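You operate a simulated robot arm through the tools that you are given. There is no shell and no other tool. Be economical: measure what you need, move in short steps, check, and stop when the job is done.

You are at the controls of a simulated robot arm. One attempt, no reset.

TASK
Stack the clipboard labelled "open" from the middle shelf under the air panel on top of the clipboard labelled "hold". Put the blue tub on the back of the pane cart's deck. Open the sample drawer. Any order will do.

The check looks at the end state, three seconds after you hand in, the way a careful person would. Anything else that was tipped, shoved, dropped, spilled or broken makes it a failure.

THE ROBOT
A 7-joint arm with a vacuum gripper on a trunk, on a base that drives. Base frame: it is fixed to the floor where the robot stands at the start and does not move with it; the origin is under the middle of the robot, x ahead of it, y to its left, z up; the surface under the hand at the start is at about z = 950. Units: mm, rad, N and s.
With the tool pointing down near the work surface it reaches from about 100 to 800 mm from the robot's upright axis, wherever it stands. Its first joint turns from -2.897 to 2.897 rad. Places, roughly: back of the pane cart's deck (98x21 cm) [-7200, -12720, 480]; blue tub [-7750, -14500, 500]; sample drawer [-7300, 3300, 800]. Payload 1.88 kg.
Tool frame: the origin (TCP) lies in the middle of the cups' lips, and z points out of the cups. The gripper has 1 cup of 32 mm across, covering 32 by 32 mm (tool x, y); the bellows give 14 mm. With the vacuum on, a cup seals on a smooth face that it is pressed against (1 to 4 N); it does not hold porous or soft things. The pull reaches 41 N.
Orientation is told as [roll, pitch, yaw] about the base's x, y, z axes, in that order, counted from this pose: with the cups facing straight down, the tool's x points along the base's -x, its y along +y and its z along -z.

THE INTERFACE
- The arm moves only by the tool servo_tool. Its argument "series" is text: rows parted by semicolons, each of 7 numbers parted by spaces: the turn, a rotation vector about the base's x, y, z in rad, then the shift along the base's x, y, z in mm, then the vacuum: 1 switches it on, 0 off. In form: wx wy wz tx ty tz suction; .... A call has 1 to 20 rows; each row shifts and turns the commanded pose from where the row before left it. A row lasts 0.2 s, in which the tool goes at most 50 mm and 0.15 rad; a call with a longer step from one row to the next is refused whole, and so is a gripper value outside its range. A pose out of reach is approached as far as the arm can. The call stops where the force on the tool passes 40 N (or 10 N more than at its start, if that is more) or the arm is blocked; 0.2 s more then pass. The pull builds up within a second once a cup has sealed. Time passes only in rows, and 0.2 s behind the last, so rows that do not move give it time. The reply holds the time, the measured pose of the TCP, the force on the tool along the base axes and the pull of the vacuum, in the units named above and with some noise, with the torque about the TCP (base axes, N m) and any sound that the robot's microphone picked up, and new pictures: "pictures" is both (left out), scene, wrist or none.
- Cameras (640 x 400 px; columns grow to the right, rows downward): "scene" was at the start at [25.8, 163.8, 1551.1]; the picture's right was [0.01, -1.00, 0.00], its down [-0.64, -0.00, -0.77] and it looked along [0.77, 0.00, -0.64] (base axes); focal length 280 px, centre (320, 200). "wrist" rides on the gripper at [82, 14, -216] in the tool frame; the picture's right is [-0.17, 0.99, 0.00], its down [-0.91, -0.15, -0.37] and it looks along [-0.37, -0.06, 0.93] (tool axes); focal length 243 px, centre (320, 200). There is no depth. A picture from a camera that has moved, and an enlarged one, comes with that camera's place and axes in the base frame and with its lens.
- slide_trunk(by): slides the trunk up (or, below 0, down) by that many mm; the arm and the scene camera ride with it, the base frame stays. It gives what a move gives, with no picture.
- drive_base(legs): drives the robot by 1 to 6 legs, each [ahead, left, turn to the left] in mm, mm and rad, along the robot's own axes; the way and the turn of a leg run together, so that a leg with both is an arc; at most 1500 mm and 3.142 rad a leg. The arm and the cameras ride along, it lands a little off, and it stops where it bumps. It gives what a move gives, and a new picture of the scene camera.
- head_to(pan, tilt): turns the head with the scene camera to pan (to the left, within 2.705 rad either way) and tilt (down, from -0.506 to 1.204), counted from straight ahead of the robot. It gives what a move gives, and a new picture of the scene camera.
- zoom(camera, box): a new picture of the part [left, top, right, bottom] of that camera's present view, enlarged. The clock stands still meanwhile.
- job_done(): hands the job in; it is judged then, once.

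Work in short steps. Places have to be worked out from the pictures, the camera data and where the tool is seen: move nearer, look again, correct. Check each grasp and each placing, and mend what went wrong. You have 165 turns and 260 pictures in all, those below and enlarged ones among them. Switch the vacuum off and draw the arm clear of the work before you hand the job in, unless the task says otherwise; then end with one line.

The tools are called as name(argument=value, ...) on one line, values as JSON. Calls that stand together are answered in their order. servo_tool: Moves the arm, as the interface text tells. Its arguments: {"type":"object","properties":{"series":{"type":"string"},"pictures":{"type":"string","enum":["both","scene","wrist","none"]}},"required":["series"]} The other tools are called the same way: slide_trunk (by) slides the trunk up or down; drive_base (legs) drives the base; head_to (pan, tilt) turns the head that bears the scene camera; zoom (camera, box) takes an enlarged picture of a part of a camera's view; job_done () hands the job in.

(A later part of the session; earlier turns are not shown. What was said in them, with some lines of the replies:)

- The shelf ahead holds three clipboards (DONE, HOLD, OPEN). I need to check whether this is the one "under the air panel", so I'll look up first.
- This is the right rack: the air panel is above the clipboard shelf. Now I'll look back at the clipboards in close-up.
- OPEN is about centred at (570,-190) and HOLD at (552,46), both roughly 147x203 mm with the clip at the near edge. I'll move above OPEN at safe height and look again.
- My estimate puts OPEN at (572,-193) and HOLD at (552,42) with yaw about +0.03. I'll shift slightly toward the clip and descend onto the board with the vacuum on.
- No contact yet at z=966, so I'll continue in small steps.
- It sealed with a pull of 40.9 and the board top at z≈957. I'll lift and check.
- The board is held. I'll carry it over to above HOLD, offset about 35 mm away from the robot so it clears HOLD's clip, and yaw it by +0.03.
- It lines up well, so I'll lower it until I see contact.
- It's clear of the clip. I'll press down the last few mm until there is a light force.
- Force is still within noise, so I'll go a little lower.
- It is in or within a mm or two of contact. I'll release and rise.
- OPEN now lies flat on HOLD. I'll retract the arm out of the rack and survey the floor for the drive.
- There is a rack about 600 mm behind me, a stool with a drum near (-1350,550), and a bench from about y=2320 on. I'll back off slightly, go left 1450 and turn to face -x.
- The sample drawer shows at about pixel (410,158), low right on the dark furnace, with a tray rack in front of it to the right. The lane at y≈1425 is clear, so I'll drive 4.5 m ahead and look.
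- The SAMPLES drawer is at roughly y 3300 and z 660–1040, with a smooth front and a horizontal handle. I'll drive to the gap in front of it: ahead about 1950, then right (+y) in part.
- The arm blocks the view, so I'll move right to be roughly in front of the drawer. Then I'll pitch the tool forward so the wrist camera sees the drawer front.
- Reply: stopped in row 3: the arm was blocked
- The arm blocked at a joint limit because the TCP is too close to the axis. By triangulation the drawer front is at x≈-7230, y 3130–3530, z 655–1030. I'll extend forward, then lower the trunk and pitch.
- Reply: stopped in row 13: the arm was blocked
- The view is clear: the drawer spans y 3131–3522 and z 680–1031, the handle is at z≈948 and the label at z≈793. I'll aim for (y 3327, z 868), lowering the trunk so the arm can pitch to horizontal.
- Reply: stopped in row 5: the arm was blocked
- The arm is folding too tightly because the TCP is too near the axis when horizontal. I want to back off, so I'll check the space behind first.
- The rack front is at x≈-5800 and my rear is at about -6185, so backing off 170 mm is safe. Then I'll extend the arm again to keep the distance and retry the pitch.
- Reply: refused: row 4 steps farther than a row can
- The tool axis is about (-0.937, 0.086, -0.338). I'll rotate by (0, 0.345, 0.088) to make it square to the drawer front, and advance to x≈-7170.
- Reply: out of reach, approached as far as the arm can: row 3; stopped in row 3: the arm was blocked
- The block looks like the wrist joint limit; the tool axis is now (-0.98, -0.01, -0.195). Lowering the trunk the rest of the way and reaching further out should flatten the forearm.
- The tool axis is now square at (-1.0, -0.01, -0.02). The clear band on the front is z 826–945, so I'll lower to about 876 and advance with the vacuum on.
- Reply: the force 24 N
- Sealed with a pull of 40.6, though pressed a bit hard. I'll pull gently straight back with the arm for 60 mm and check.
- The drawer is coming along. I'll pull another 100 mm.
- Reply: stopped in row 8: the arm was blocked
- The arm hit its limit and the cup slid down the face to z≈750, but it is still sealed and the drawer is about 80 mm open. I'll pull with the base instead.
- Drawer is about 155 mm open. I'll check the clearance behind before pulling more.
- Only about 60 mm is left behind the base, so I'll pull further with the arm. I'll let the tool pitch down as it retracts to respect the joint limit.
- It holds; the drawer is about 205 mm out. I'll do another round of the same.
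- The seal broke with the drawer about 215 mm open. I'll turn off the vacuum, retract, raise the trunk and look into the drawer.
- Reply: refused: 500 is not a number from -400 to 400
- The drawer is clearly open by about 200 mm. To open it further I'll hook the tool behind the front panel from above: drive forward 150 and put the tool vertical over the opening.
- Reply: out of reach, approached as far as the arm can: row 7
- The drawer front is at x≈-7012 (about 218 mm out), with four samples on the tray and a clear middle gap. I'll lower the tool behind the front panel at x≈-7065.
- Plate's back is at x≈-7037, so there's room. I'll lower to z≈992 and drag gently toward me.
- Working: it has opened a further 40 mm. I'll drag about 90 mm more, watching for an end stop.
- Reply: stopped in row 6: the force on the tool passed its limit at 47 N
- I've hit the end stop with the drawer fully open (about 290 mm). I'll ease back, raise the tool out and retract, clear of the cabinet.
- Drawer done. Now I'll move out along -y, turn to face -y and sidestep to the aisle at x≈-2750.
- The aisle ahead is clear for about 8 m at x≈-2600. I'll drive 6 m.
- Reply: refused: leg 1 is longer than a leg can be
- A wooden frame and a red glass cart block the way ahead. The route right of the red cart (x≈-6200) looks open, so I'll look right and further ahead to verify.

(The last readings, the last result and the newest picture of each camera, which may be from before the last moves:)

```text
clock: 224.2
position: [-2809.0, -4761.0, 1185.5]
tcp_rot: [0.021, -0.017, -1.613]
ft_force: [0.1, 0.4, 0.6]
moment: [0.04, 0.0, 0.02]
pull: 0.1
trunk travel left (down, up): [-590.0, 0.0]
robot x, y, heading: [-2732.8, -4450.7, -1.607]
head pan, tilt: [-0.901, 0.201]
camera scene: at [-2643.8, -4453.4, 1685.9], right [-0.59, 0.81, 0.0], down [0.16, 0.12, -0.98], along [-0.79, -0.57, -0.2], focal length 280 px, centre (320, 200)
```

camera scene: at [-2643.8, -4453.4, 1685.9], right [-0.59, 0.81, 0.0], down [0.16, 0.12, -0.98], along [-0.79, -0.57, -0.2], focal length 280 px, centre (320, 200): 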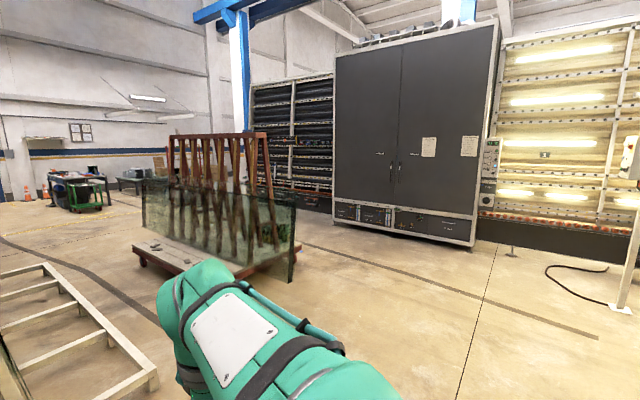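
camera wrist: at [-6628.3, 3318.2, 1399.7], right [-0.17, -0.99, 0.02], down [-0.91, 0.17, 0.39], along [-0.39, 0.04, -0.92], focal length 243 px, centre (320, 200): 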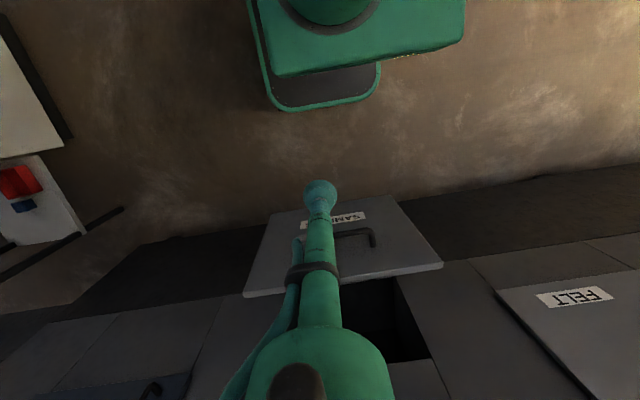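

The way right (-x) is clear at y≈-4600. I'll sidestep to x≈-6250.

drive_base(legs=[[100, -1450, 0.04], [0, -1500, 0], [0, -550, 0]])

head_to(pan=0, tilt=0.2)

```text
clock: 241.6
position: [-6371.3, -4886.5, 1186.1]
tcp_rot: [0.024, -0.017, -1.561]
ft_force: [-0.2, 0.1, 0.0]
moment: [-0.01, -0.01, -0.01]
pull: 0.0
trunk travel left (down, up): [-590.0, 0.0]
robot x, y, heading: [-6309.3, -4572.6, -1.561]
head pan, tilt: [-0.901, 0.201]
camera scene: at [-6221.2, -4571.2, 1685.9], right [-0.63, 0.78, 0.0], down [0.16, 0.12, -0.98], along [-0.76, -0.61, -0.2], focal length 280 px, centre (320, 200)
```

scene: 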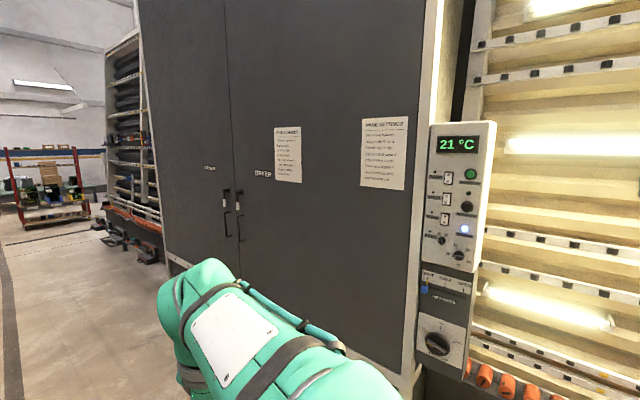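

```text
clock: 242.8
position: [-6370.9, -4886.7, 1186.3]
tcp_rot: [0.021, -0.018, -1.561]
ft_force: [-0.4, -0.3, -0.3]
moment: [-0.06, 0.0, -0.02]
pull: 0.0
trunk travel left (down, up): [-590.0, 0.0]
robot x, y, heading: [-6313.8, -4572.3, -1.56]
head pan, tilt: [0.0, 0.201]
camera scene: at [-6147.9, -4606.0, 1685.9], right [-1.0, -0.01, 0.0], down [0.0, 0.2, -0.98], along [0.01, -0.98, -0.2], focal length 280 px, centre (320, 200)
```

scene: 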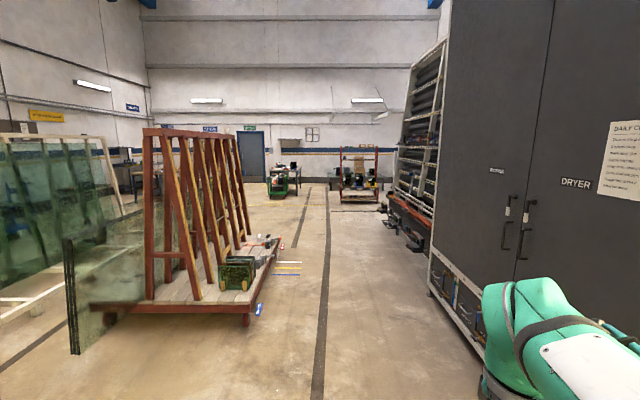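

The pane cart (red posts) is visible ahead at pixel (360,185), and the lane at x≈-6300 is clear. I'll drive 5.7 m.

drive_base(legs=[[1500, 0, -0.01], [1500, 0, 0], [1500, 0, 0], [1200, 0, 0]])

head_to(pan=-0.2, tilt=0.3)

```text
clock: 270.1
position: [-6610.1, -10603.8, 1185.8]
tcp_rot: [0.023, -0.017, -1.641]
ft_force: [-0.5, 0.2, -0.6]
moment: [-0.01, 0.0, 0.0]
pull: 0.1
trunk travel left (down, up): [-590.0, 0.0]
robot x, y, heading: [-6523.5, -10295.9, -1.641]
head pan, tilt: [0.0, 0.201]
camera scene: at [-6365.1, -10341.9, 1685.9], right [-1.0, 0.07, 0.0], down [0.01, 0.2, -0.98], along [-0.07, -0.98, -0.2], focal length 280 px, centre (320, 200)
```

scene: 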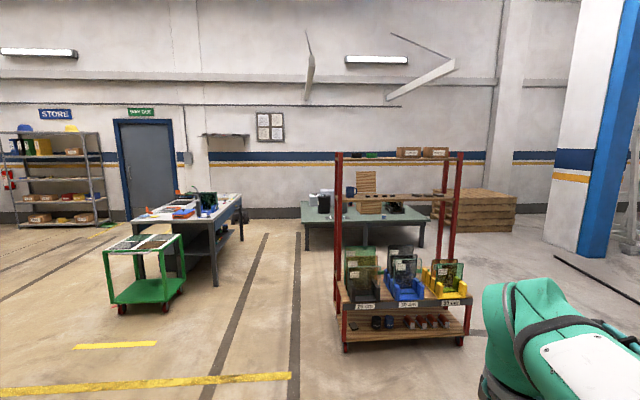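

```text
clock: 270.8
position: [-6609.7, -10604.2, 1187.0]
tcp_rot: [0.022, -0.018, -1.641]
ft_force: [0.1, 0.6, -0.4]
moment: [-0.05, 0.02, 0.03]
pull: 0.0
trunk travel left (down, up): [-590.0, 0.0]
robot x, y, heading: [-6523.4, -10293.4, -1.638]
head pan, tilt: [-0.201, 0.3]
camera scene: at [-6383.5, -10338.8, 1676.6], right [-0.96, 0.27, 0.0], down [0.08, 0.28, -0.96], along [-0.26, -0.92, -0.3], focal length 280 px, centre (320, 200)
```

scene: 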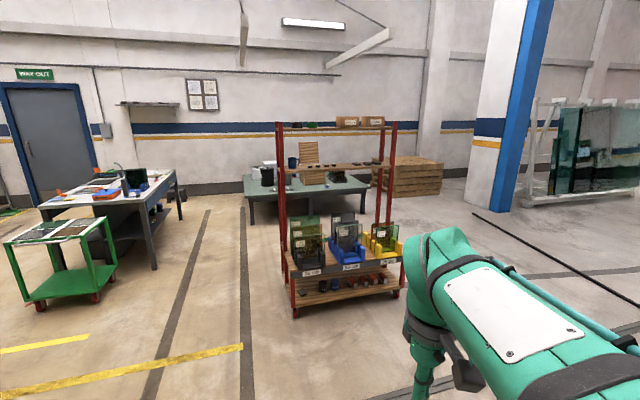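

zoom(camera="scene", box=[230, 100, 460, 330])

```text
1.74 times, centred on (345, 215) of scene
camera zoom: at [-6383.5, -10338.8, 1676.6], right [-0.96, 0.27, 0.0], down [0.08, 0.28, -0.96], along [-0.26, -0.92, -0.3], focal length 487 px, centre (276, 174)
```

zoom: 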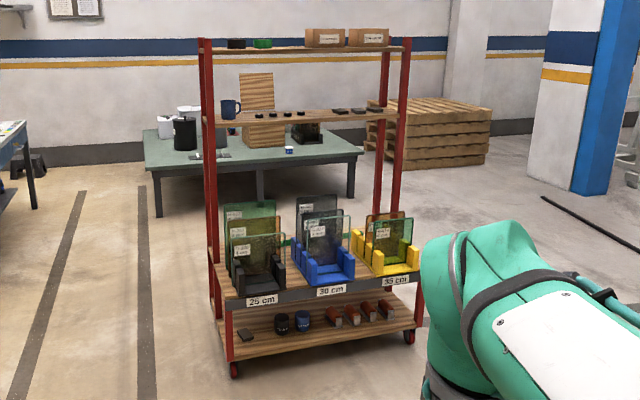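

This red cart is the pane cart. Its deck is at z≈480 and is reached from behind, and the low table behind holds things near the tub position. I'll go down the corridor at x≈-6080 to y≈-13350 and look.

drive_base(legs=[[0, 430, 0.07], [1500, 0, 0], [1500, 0, 0]])

head_to(pan=-1.0, tilt=0.5)

```text
clock: 287.6
position: [-6130.2, -13664.9, 1185.7]
tcp_rot: [0.022, -0.018, -1.536]
ft_force: [-0.3, 0.8, -0.1]
moment: [0.02, 0.01, -0.03]
pull: 0.1
trunk travel left (down, up): [-590.0, 0.0]
robot x, y, heading: [-6078.7, -13351.9, -1.534]
head pan, tilt: [-0.201, 0.3]
camera scene: at [-5932.8, -13376.6, 1676.6], right [-0.99, 0.17, 0.0], down [0.05, 0.29, -0.96], along [-0.16, -0.94, -0.3], focal length 280 px, centre (320, 200)
```

scene: 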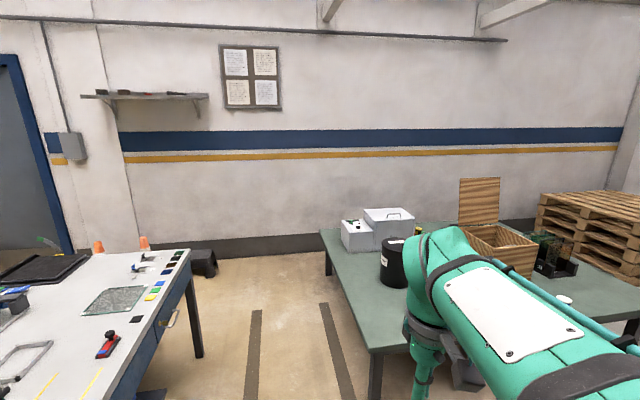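

```text
clock: 288.8
position: [-6130.3, -13664.6, 1187.1]
tcp_rot: [0.024, -0.016, -1.535]
ft_force: [-0.2, 0.0, 0.0]
moment: [0.0, 0.01, 0.01]
pull: 0.0
trunk travel left (down, up): [-590.0, 0.0]
robot x, y, heading: [-6079.3, -13353.9, -1.535]
head pan, tilt: [-1.0, 0.499]
camera scene: at [-5992.1, -13336.2, 1658.2], right [-0.57, 0.82, 0.0], down [0.39, 0.27, -0.88], along [-0.72, -0.5, -0.48], focal length 280 px, centre (320, 200)
```

scene: 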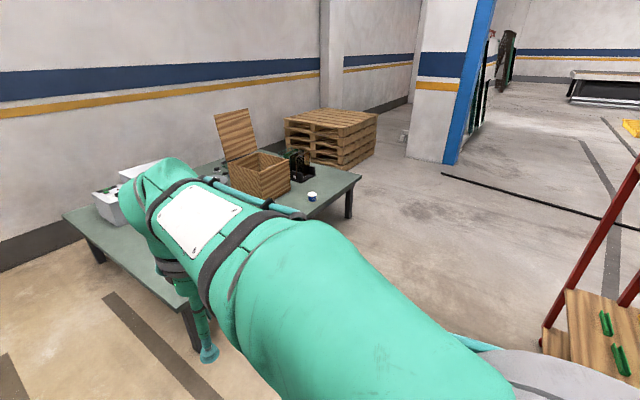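

The tub is the small white-lidded blue tub at pixel (312,196), about (-7720,-14620) on the low table. I'll strafe right between cart and table to x≈-7600.

drive_base(legs=[[0, -1500, -0.035], [200, 0, 0]])

head_to(pan=0.1, tilt=0.7)

```text
clock: 297.4
position: [-7630.0, -13892.2, 1186.3]
tcp_rot: [0.023, -0.019, -1.564]
ft_force: [0.6, 0.0, -0.5]
moment: [0.02, 0.0, 0.0]
pull: 0.1
trunk travel left (down, up): [-590.0, 0.0]
robot x, y, heading: [-7572.6, -13582.1, -1.563]
head pan, tilt: [-1.0, 0.499]
camera scene: at [-7483.7, -13568.0, 1658.2], right [-0.55, 0.84, 0.0], down [0.4, 0.26, -0.88], along [-0.74, -0.48, -0.48], focal length 280 px, centre (320, 200)
```

scene: 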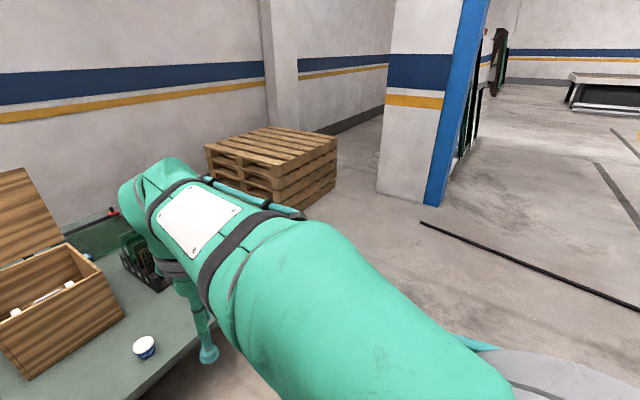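

```text
clock: 298.7
position: [-7630.7, -13893.0, 1186.7]
tcp_rot: [0.022, -0.018, -1.56]
ft_force: [0.3, 0.1, 0.2]
moment: [-0.02, -0.01, -0.04]
pull: 0.3
trunk travel left (down, up): [-590.0, 0.0]
robot x, y, heading: [-7569.6, -13581.5, -1.563]
head pan, tilt: [0.099, 0.7]
camera scene: at [-7398.5, -13602.5, 1640.5], right [-0.99, -0.1, 0.0], down [-0.07, 0.64, -0.77], along [0.08, -0.76, -0.64], focal length 280 px, centre (320, 200)
```

scene: 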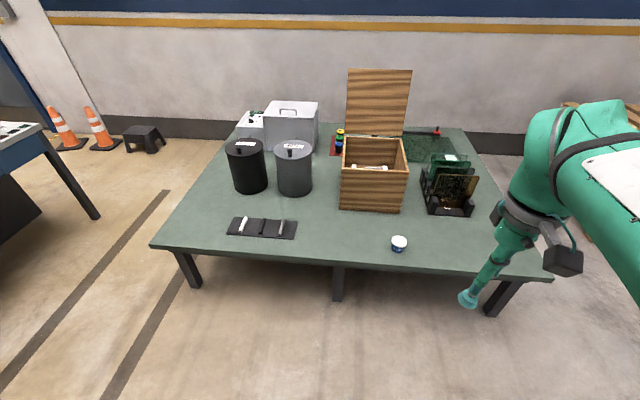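

Let me zoom in on the tub to see its top.

zoom(camera="scene", box=[360, 220, 440, 270])

slide_trunk(by=-400)

```text
8.00 times, centred on (400, 245) of scene
camera zoom: at [-7398.5, -13602.5, 1640.5], right [-0.99, -0.1, 0.0], down [-0.07, 0.64, -0.77], along [0.08, -0.76, -0.64], focal length 2240 px, centre (-320, -160)
```

zoom: 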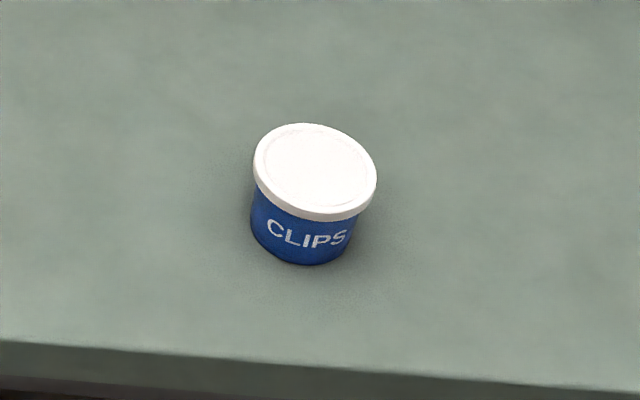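

```text
clock: 302.5
position: [-7629.6, -13892.3, 781.9]
tcp_rot: [0.027, -0.002, -1.562]
ft_force: [0.0, -0.3, -0.1]
moment: [0.0, -0.03, -0.01]
pull: 0.0
trunk travel left (down, up): [-190.0, 400.0]
robot x, y, heading: [-7572.4, -13579.3, -1.567]
head pan, tilt: [0.099, 0.7]
```

The tub has a flat white lid about 80 mm across. I'll drive 360 mm closer and then move the tool above it.

drive_base(legs=[[360, 0, 0]])

servo_tool(series="-0.02 0 0 -13 -45 0 0;0 0 0 -13 -45 0 0;0 0 0 -13 -45 0 0;0 0 0 -13 -45 0 0;0 0 0 -13 -45 0 0;0 0 0 -13 -45 0 0;0 0 0 0 -45 0 0;0 0 0 0 -40 0 0;0 0 0 0 0 -40 0;0 0 0 0 0 0 0")

```text
clock: 304.9
position: [-7626.2, -14260.7, 782.7]
tcp_rot: [0.025, -0.006, -1.559]
ft_force: [-1.0, 0.3, 1.1]
moment: [0.02, -0.02, 0.04]
pull: 0.0
trunk travel left (down, up): [-190.0, 400.0]
robot x, y, heading: [-7571.0, -13947.6, -1.563]
head pan, tilt: [0.099, 0.7]
camera scene: at [-7395.3, -13970.8, 1240.6], right [-0.99, -0.11, 0.0], down [-0.07, 0.64, -0.76], along [0.08, -0.76, -0.64], focal length 280 px, centre (320, 200)
```

scene: 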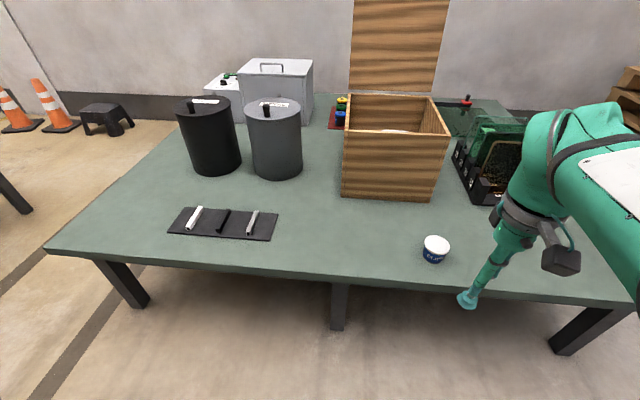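

```text
clock: 307.1
position: [-7700.3, -14616.7, 742.8]
tcp_rot: [0.026, -0.024, -1.556]
ft_force: [-0.3, 1.4, -0.3]
moment: [0.0, 0.01, 0.01]
pull: 0.0
trunk travel left (down, up): [-190.0, 400.0]
robot x, y, heading: [-7571.7, -13946.6, -1.559]
head pan, tilt: [0.099, 0.7]
camera scene: at [-7395.3, -13970.9, 1240.5], right [-0.99, -0.11, 0.0], down [-0.07, 0.64, -0.76], along [0.08, -0.76, -0.64], focal length 280 px, centre (320, 200)
camera wrist: at [-7693.3, -14527.5, 956.6], right [0.99, -0.15, 0.03], down [-0.15, -0.91, 0.39], along [-0.03, -0.39, -0.92], focal length 243 px, centre (320, 200)
```

scene: 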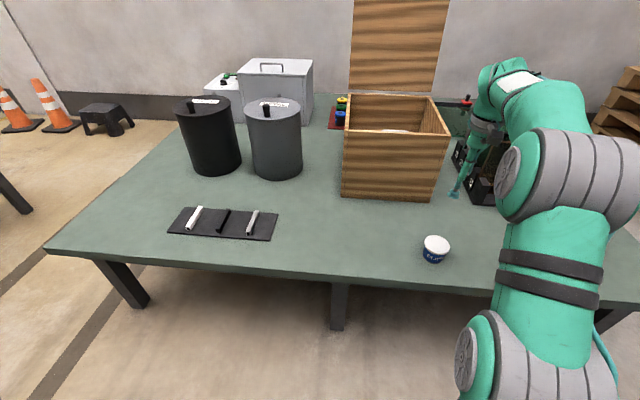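
wrist: 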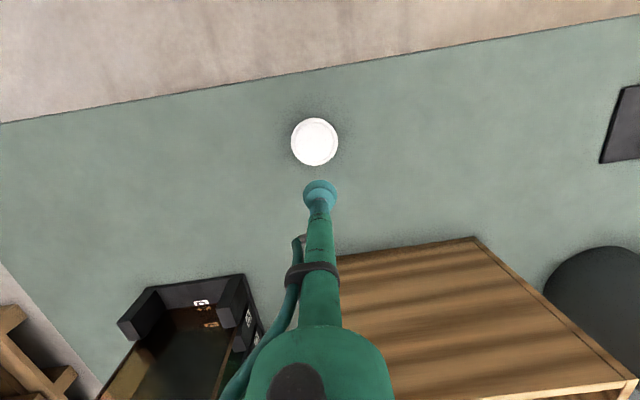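

The tub centre is at about (-7701,-14599). I'll level the tool, shift +19 in y and descend to z≈580 for a check.

servo_tool(series="0.024 0.026 0 0 19 0 0;0 0 0 0 0 -40 0;0 0 0 0 0 -40 0;0 0 0 0 0 -40 0;0 0 0 0 0 -40 0;0 0 0 0 0 0 0")

```text
clock: 308.5
position: [-7701.5, -14597.9, 580.8]
tcp_rot: [0.001, -0.001, -1.557]
ft_force: [-0.6, -0.1, -0.5]
moment: [-0.01, 0.0, -0.02]
pull: 0.1
trunk travel left (down, up): [-190.0, 400.0]
robot x, y, heading: [-7568.0, -13950.7, -1.552]
head pan, tilt: [0.099, 0.7]
camera scene: at [-7395.3, -13970.9, 1240.5], right [-0.99, -0.11, 0.0], down [-0.07, 0.64, -0.76], along [0.08, -0.76, -0.64], focal length 280 px, centre (320, 200)
camera wrist: at [-7689.3, -14513.4, 795.8], right [0.99, -0.15, 0.0], down [-0.14, -0.92, 0.38], along [-0.06, -0.37, -0.93], focal length 243 px, centre (320, 200)
```

scene: 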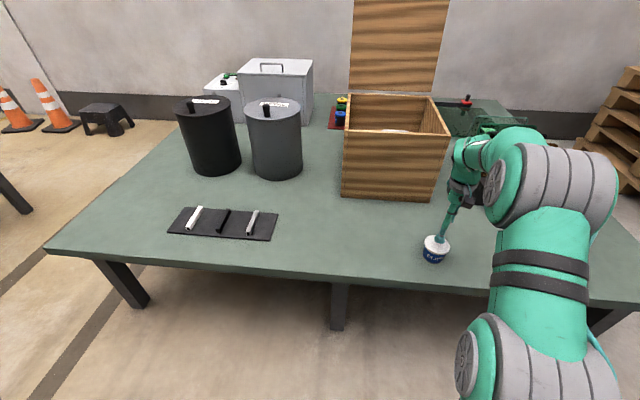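
wrist: 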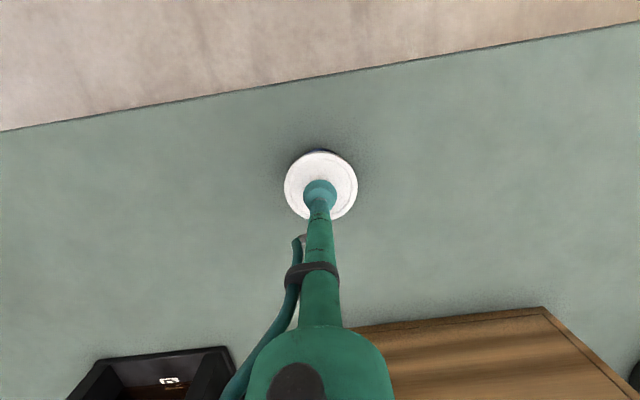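

The lid centre is about 5 mm further in -y. I'll correct that and descend onto the lid with the vacuum on.

servo_tool(series="0 0 0 -1 -5 -25 0;0 0 0 0 0 -12 1;0 0 0 0 0 -5 1;0 0 0 0 0 -4 1;0 0 0 0 0 -3 1;0 0 0 0 0 0 1", pictures="none")

```text
clock: 309.4
position: [-7704.4, -14604.5, 546.1]
tcp_rot: [0.002, -0.012, -1.561]
ft_force: [1.8, 8.1, 16.8]
moment: [-0.01, -0.08, 0.04]
pull: 40.5
trunk travel left (down, up): [-190.0, 400.0]
robot x, y, heading: [-7565.6, -13951.2, -1.56]
head pan, tilt: [0.099, 0.7]
stopped in row 4: the force on the tool passed its limit at 42 N (the readings are from after the stop); the commanded pose is now the measured one
```

Sealed at z≈546. I'll lift gently and check that the whole tub comes up.

servo_tool(series="0 0 0 0 0 3 1;0 0 0 0 0 5 1;0 0 0 0 0 10 1;0 0 0 0 0 20 1;0 0 0 0 0 30 1;0 0 0 0 0 30 1;0 0 0 0 0 0 1")

zoom(camera="scene", box=[380, 180, 500, 280])

```text
clock: 311.0
position: [-7702.4, -14603.5, 640.6]
tcp_rot: [-0.002, -0.007, -1.558]
ft_force: [1.0, -0.5, -1.2]
moment: [0.05, 0.0, 0.0]
pull: 40.7
trunk travel left (down, up): [-190.0, 400.0]
robot x, y, heading: [-7567.0, -13949.8, -1.56]
head pan, tilt: [0.099, 0.7]
camera scene: at [-7395.3, -13970.6, 1240.5], right [-0.99, -0.11, 0.0], down [-0.07, 0.64, -0.76], along [0.08, -0.76, -0.64], focal length 280 px, centre (320, 200)
camera wrist: at [-7689.3, -14518.1, 853.7], right [0.99, -0.15, 0.0], down [-0.14, -0.91, 0.38], along [-0.06, -0.38, -0.92], focal length 243 px, centre (320, 200)
```

scene: 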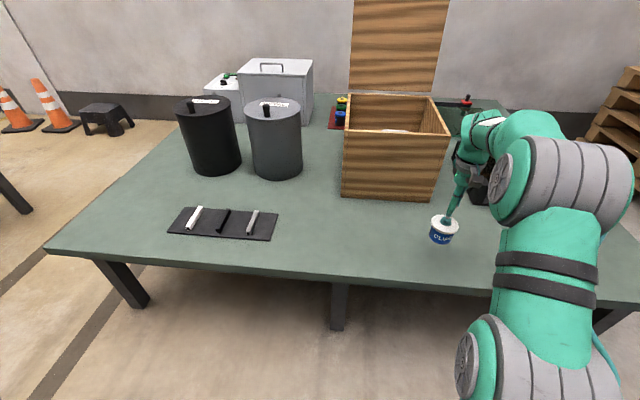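
wrist: 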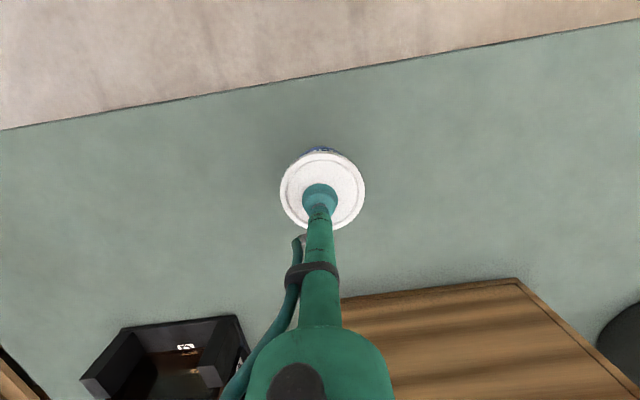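

```text
4.00 times, centred on (440, 230) of scene
camera zoom: at [-7395.3, -13970.6, 1240.5], right [-0.99, -0.11, 0.0], down [-0.07, 0.64, -0.76], along [0.08, -0.76, -0.64], focal length 1120 px, centre (-160, 80)
```

zoom: 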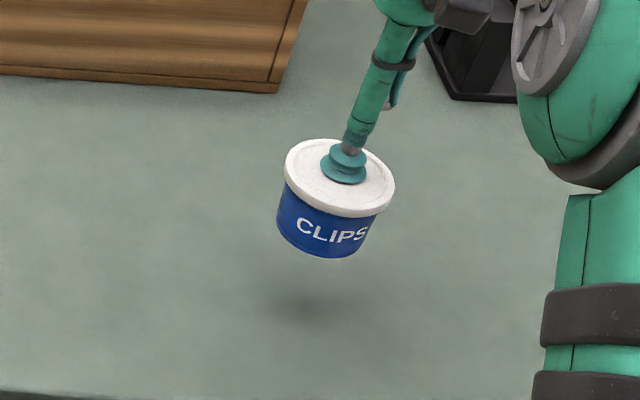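

The whole tub is held. I'll raise it, pull it in toward the body, then back off and turn to face the cart's rear.

servo_tool(series="0 0 0 0 0 40 1;0 0 0 0 0 40 1;0 0 0 10 42 10 1;0 0 0 10 42 0 1;0 0 0 10 42 0 1;0 0 0 10 42 0 1;0 0 0 10 42 0 1;0 0 0 10 42 0 1;0 0 0 10 42 0 1;0 0 0 0 30 0 1;0 0 0 0 0 0 1", pictures="none")

drive_base(legs=[[-380, 0, 0]])

```text
clock: 313.4
position: [-7636.0, -14279.6, 733.3]
tcp_rot: [-0.003, -0.008, -1.558]
ft_force: [-0.6, -0.1, -1.4]
moment: [0.04, 0.02, -0.02]
pull: 41.0
trunk travel left (down, up): [-190.0, 400.0]
robot x, y, heading: [-7568.6, -13945.5, -1.558]
head pan, tilt: [0.099, 0.7]
```

```text
clock: 315.9
position: [-7641.9, -13893.7, 732.8]
tcp_rot: [-0.004, -0.008, -1.563]
ft_force: [-0.9, -1.6, -0.9]
moment: [0.05, -0.03, 0.01]
pull: 41.1
trunk travel left (down, up): [-190.0, 400.0]
robot x, y, heading: [-7573.7, -13563.9, -1.563]
head pan, tilt: [0.099, 0.7]
camera scene: at [-7398.5, -13586.7, 1240.5], right [-0.99, -0.11, 0.0], down [-0.07, 0.64, -0.76], along [0.08, -0.76, -0.64], focal length 280 px, centre (320, 200)
```

scene: 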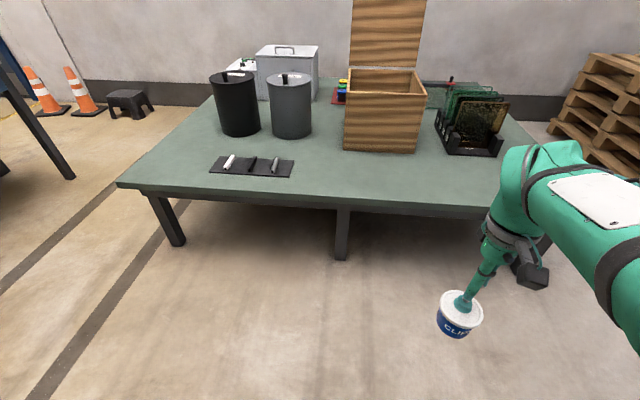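

Tub secure. I'll strafe to x≈-7200 and turn around to face the cart.

drive_base(legs=[[0, 370, 0], [0, 0, 1.57], [0, 0, 1.565]])

head_to(pan=0.0, tilt=0.6)

```text
clock: 325.9
position: [-7117.0, -13229.7, 731.6]
tcp_rot: [-0.002, -0.011, 1.558]
ft_force: [0.4, -0.6, -0.9]
moment: [-0.01, 0.01, 0.01]
pull: 40.5
trunk travel left (down, up): [-190.0, 400.0]
robot x, y, heading: [-7193.2, -13559.4, 1.557]
head pan, tilt: [0.099, 0.7]
camera scene: at [-7363.7, -13533.4, 1240.5], right [1.0, 0.09, 0.0], down [0.06, -0.64, -0.76], along [-0.07, 0.76, -0.64], focal length 280 px, centre (320, 200)
```

scene: 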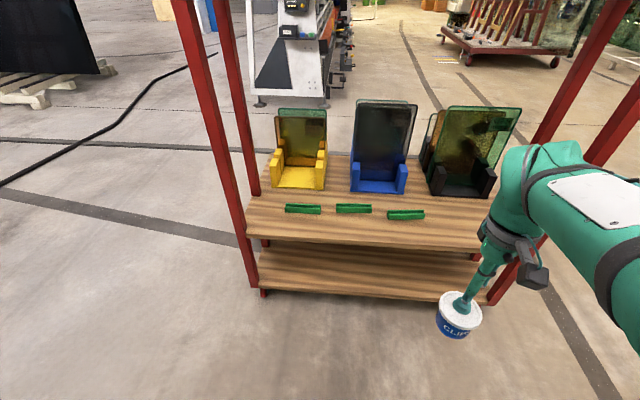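

```text
clock: 326.5
position: [-7117.1, -13230.6, 732.0]
tcp_rot: [-0.003, -0.01, 1.559]
ft_force: [-0.4, -0.8, -1.6]
moment: [-0.01, -0.02, -0.01]
pull: 40.4
trunk travel left (down, up): [-190.0, 400.0]
robot x, y, heading: [-7195.2, -13562.8, 1.561]
head pan, tilt: [0.0, 0.6]
camera scene: at [-7355.2, -13529.7, 1249.1], right [1.0, -0.01, 0.0], down [-0.01, -0.57, -0.82], along [0.01, 0.82, -0.57], focal length 280 px, centre (320, 200)
```

scene: 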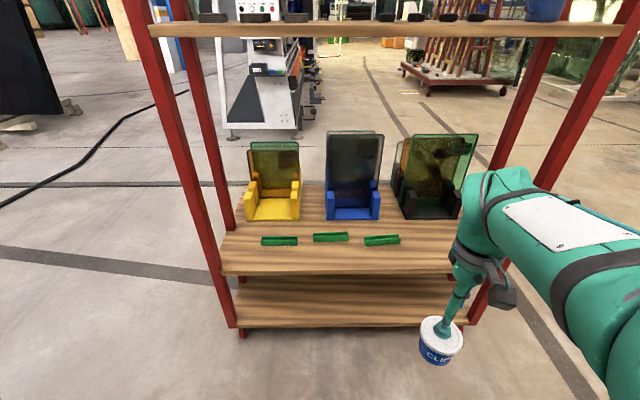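

The deck's back strip has three green pieces (x≈-7580…-7020, y≈-12680), with free space to their right. I'll aim for (-6940,-12735). First I'll lower the load to stay below the shelf, then strafe and approach.

servo_tool(series="0 0 0 0 0 -40 1;0 0 0 0 0 -40 1;0 0 0 0 0 -40 1;0 0 0 0 0 0 1", pictures="none")

drive_base(legs=[[0, -170, 0.01], [180, 0, 0]])

```text
clock: 327.5
position: [-7114.2, -13230.1, 611.1]
tcp_rot: [-0.001, -0.01, 1.559]
ft_force: [-0.7, 0.1, -1.1]
moment: [-0.03, 0.0, -0.01]
pull: 41.2
trunk travel left (down, up): [-190.0, 400.0]
robot x, y, heading: [-7192.6, -13559.2, 1.555]
head pan, tilt: [0.0, 0.6]
```

```text
clock: 330.1
position: [-6945.0, -13051.4, 611.7]
tcp_rot: [-0.002, -0.009, 1.567]
ft_force: [0.1, 0.6, -1.6]
moment: [0.01, -0.01, 0.03]
pull: 40.8
trunk travel left (down, up): [-190.0, 400.0]
robot x, y, heading: [-7018.9, -13380.4, 1.567]
head pan, tilt: [0.0, 0.6]
camera scene: at [-7183.6, -13353.2, 1249.1], right [1.0, 0.0, 0.0], down [0.0, -0.56, -0.83], along [0.0, 0.83, -0.56], focal length 280 px, centre (320, 200)
```

scene: 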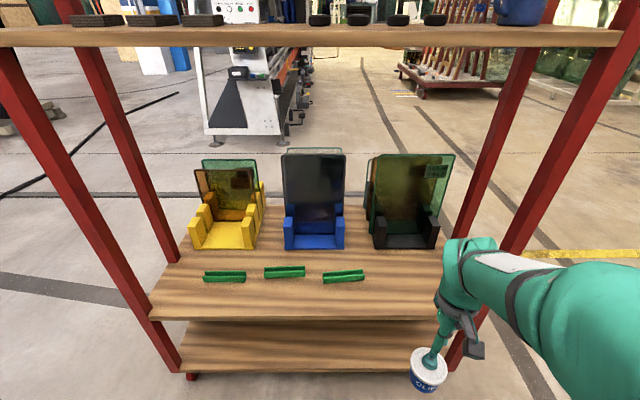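

Clear. I'll extend the arm over the deck to about (-6932,-12742) at z≈610.

servo_tool(series="0 0 0 2 44 0 1;0 0 0 2 44 0 1;0 0 0 2 44 0 1;0 0 0 2 44 0 1;0 0 0 2 44 0 1;0 0 0 2 44 0 1;0 0 0 2 44 0 1;0 0 0 0 0 0 1")

```text
clock: 331.9
position: [-6927.7, -12740.5, 611.6]
tcp_rot: [-0.002, -0.009, 1.571]
ft_force: [-0.6, 0.2, -0.3]
moment: [-0.02, -0.01, -0.02]
pull: 40.4
trunk travel left (down, up): [-190.0, 400.0]
robot x, y, heading: [-7018.8, -13383.9, 1.568]
head pan, tilt: [0.0, 0.6]
camera scene: at [-7183.6, -13353.2, 1249.1], right [1.0, 0.0, 0.0], down [0.0, -0.56, -0.83], along [0.0, 0.83, -0.56], focal length 280 px, centre (320, 200)
camera wrist: at [-6941.7, -12823.8, 826.7], right [-0.99, 0.17, 0.0], down [0.16, 0.91, 0.38], along [0.06, 0.38, -0.92], focal length 243 px, centre (320, 200)
```

scene: 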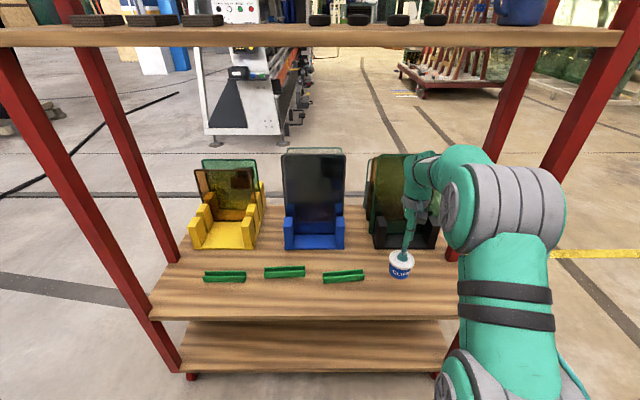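
wrist: 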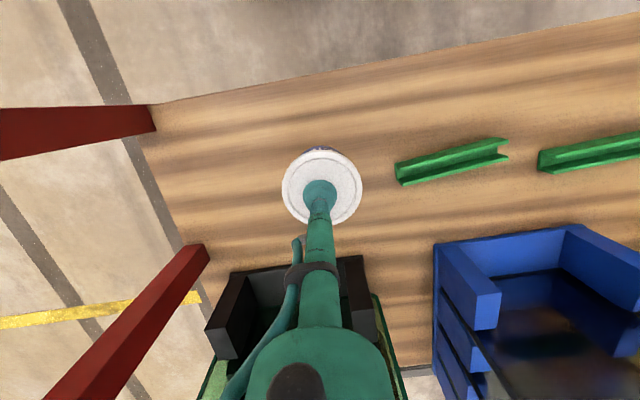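

It's well positioned with clearance to the holder, glass and posts. I'll lower in small steps until contact.

servo_tool(series="0 0 0 0 0 -25 1;0 0 0 0 0 -20 1;0 0 0 0 0 -10 1;0 0 0 0 0 -5 1;0 0 0 0 0 -3 1;0 0 0 0 0 0 1")

zoom(camera="scene", box=[340, 200, 480, 320])

```text
clock: 333.3
position: [-6930.6, -12742.0, 548.7]
tcp_rot: [-0.002, -0.009, 1.57]
ft_force: [-0.5, 0.3, -1.8]
moment: [0.0, 0.01, 0.0]
pull: 40.8
trunk travel left (down, up): [-190.0, 400.0]
robot x, y, heading: [-7021.6, -13382.8, 1.564]
head pan, tilt: [0.0, 0.6]
camera scene: at [-7183.6, -13353.2, 1249.1], right [1.0, 0.0, 0.0], down [0.0, -0.56, -0.83], along [0.0, 0.83, -0.56], focal length 280 px, centre (320, 200)
camera wrist: at [-6944.5, -12823.9, 762.9], right [-0.99, 0.17, 0.0], down [0.16, 0.91, 0.38], along [0.06, 0.38, -0.92], focal length 243 px, centre (320, 200)
```

scene: 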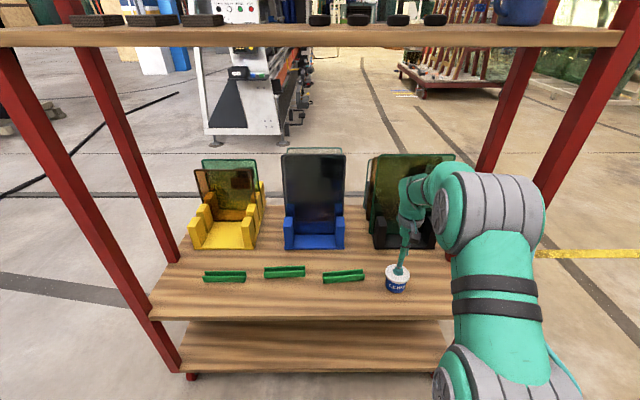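
wrist: 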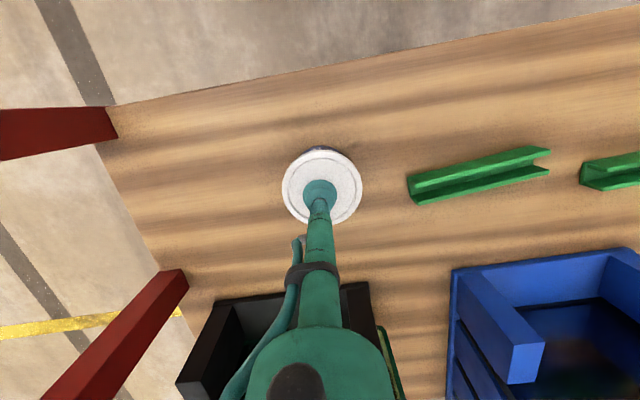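

```text
3.33 times, centred on (410, 260) of scene
camera zoom: at [-7183.6, -13353.2, 1249.1], right [1.0, 0.0, 0.0], down [0.0, -0.56, -0.83], along [0.0, 0.83, -0.56], focal length 934 px, centre (20, 0)
```

zoom: 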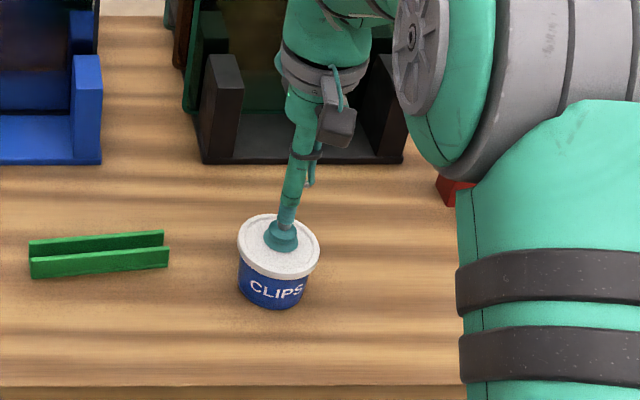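

It's close to the deck; I'll continue with 3 mm steps.

servo_tool(series="0 0 0 0 0 -3 1;0 0 0 0 0 -3 1;0 0 0 0 0 -3 1;0 0 0 0 0 0 1", pictures="none")

servo_tool(series="0 0 0 0 0 -3 1;0 0 0 0 0 -2 1;0 0 0 0 0 0 1", pictures="none")

```text
clock: 334.3
position: [-6930.9, -12741.1, 543.2]
tcp_rot: [-0.003, -0.014, 1.568]
ft_force: [7.1, -6.2, 30.0]
moment: [0.25, 0.0, -0.07]
pull: 40.8
trunk travel left (down, up): [-190.0, 400.0]
robot x, y, heading: [-7018.5, -13382.6, 1.562]
head pan, tilt: [0.0, 0.6]
```

```text
clock: 335.1
position: [-6931.4, -12741.9, 537.2]
tcp_rot: [-0.003, -0.014, 1.57]
ft_force: [10.1, 2.8, 26.4]
moment: [0.18, 0.07, -0.08]
pull: 40.7
trunk travel left (down, up): [-190.0, 400.0]
robot x, y, heading: [-7019.6, -13382.3, 1.568]
head pan, tilt: [0.0, 0.6]
```

The tub is firmly on the deck. I'll relieve the pressure, release the vacuum and rise.

servo_tool(series="0 0 0 0 0 3 1;0 0 0 0 0 2 1;0 0 0 0 0 0 0;0 0 0 0 0 0 0;0 0 0 0 0 0 0;0 0 0 0 0 0 0;0 0 0 0 0 3 0;0 0 0 0 0 8 0;0 0 0 0 0 20 0;0 0 0 0 0 30 0;0 0 0 0 0 0 0")

zoom(camera="scene", box=[340, 200, 480, 320])

```text
clock: 337.5
position: [-6931.2, -12744.0, 602.3]
tcp_rot: [0.0, -0.009, 1.567]
ft_force: [-0.8, -0.2, -0.2]
moment: [-0.04, 0.02, 0.04]
pull: 0.1
trunk travel left (down, up): [-190.0, 400.0]
robot x, y, heading: [-7023.3, -13383.4, 1.569]
head pan, tilt: [0.0, 0.6]
camera scene: at [-7183.5, -13353.1, 1249.1], right [1.0, 0.0, 0.0], down [0.0, -0.56, -0.83], along [0.0, 0.83, -0.56], focal length 280 px, centre (320, 200)
camera wrist: at [-6944.7, -12827.4, 815.8], right [-0.99, 0.17, 0.0], down [0.16, 0.91, 0.38], along [0.06, 0.38, -0.92], focal length 243 px, centre (320, 200)
```

scene: 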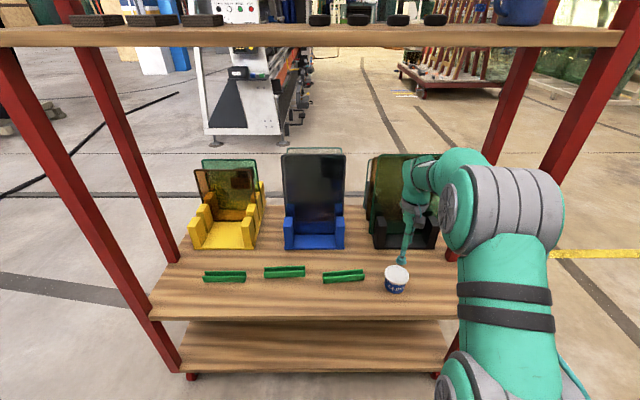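
wrist: 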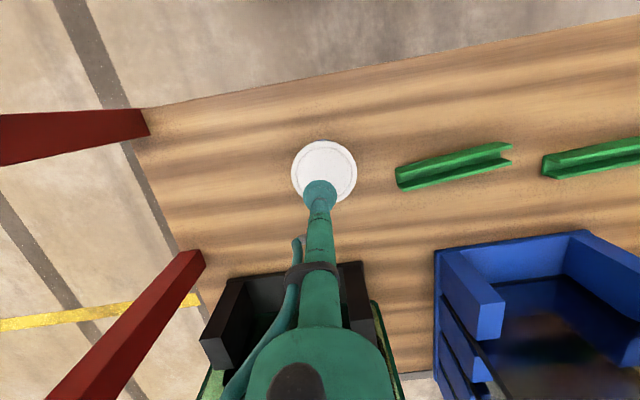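

```text
3.33 times, centred on (410, 260) of scene
camera zoom: at [-7183.5, -13353.1, 1249.1], right [1.0, 0.0, 0.0], down [0.0, -0.56, -0.83], along [0.0, 0.83, -0.56], focal length 934 px, centre (20, 0)
```

zoom: 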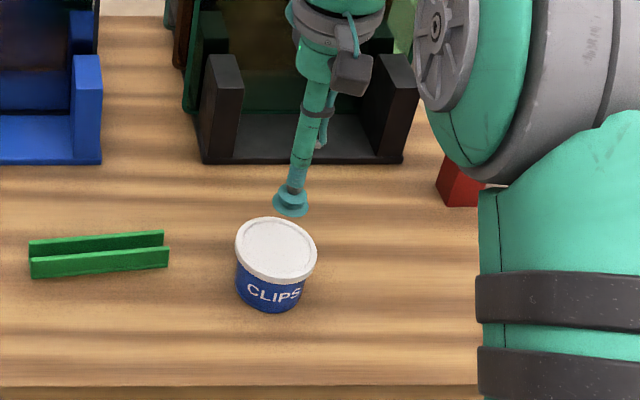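

The tub stands upright on the back strip. I'll retract the arm and back off clear of the cart.

servo_tool(series="0 0 0 0 -44 5 0;0 0 0 0 -44 0 0;0 0 0 0 -44 0 0;0 0 0 0 -44 0 0;0 0 0 0 -44 0 0;0 0 0 0 -44 0 0;0 0 0 0 -44 0 0;0 0 0 0 0 0 0", pictures="none")

drive_base(legs=[[-150, 0, 0]])

```text
clock: 339.3
position: [-6931.3, -13054.1, 606.5]
tcp_rot: [-0.001, -0.009, 1.567]
ft_force: [0.1, -0.8, -0.1]
moment: [-0.03, 0.01, 0.0]
pull: 0.2
trunk travel left (down, up): [-190.0, 400.0]
robot x, y, heading: [-7018.4, -13382.1, 1.565]
head pan, tilt: [0.0, 0.6]
```

```text
clock: 340.7
position: [-6933.2, -13202.7, 606.7]
tcp_rot: [-0.003, -0.01, 1.567]
ft_force: [0.4, -0.9, -0.5]
moment: [-0.02, 0.03, 0.0]
pull: 0.0
trunk travel left (down, up): [-190.0, 400.0]
robot x, y, heading: [-7022.7, -13530.7, 1.567]
head pan, tilt: [0.0, 0.6]
camera scene: at [-7184.1, -13503.7, 1249.1], right [1.0, 0.0, 0.0], down [0.0, -0.56, -0.83], along [0.0, 0.83, -0.56], focal length 280 px, centre (320, 200)
```

scene: 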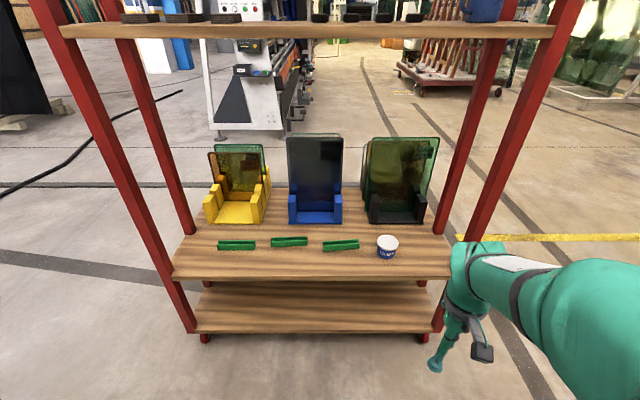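

All three jobs are in place, the vacuum is off and the arm is clear. I'm handing in.

job_done()

```text
The job is handed in.
```

The "open" clipboard lies flat on the "hold" clipboard (set back about 35 mm to clear its clip), the sample drawer is open to its end stop, and the blue tub stands upright on the back of the pane cart's deck.
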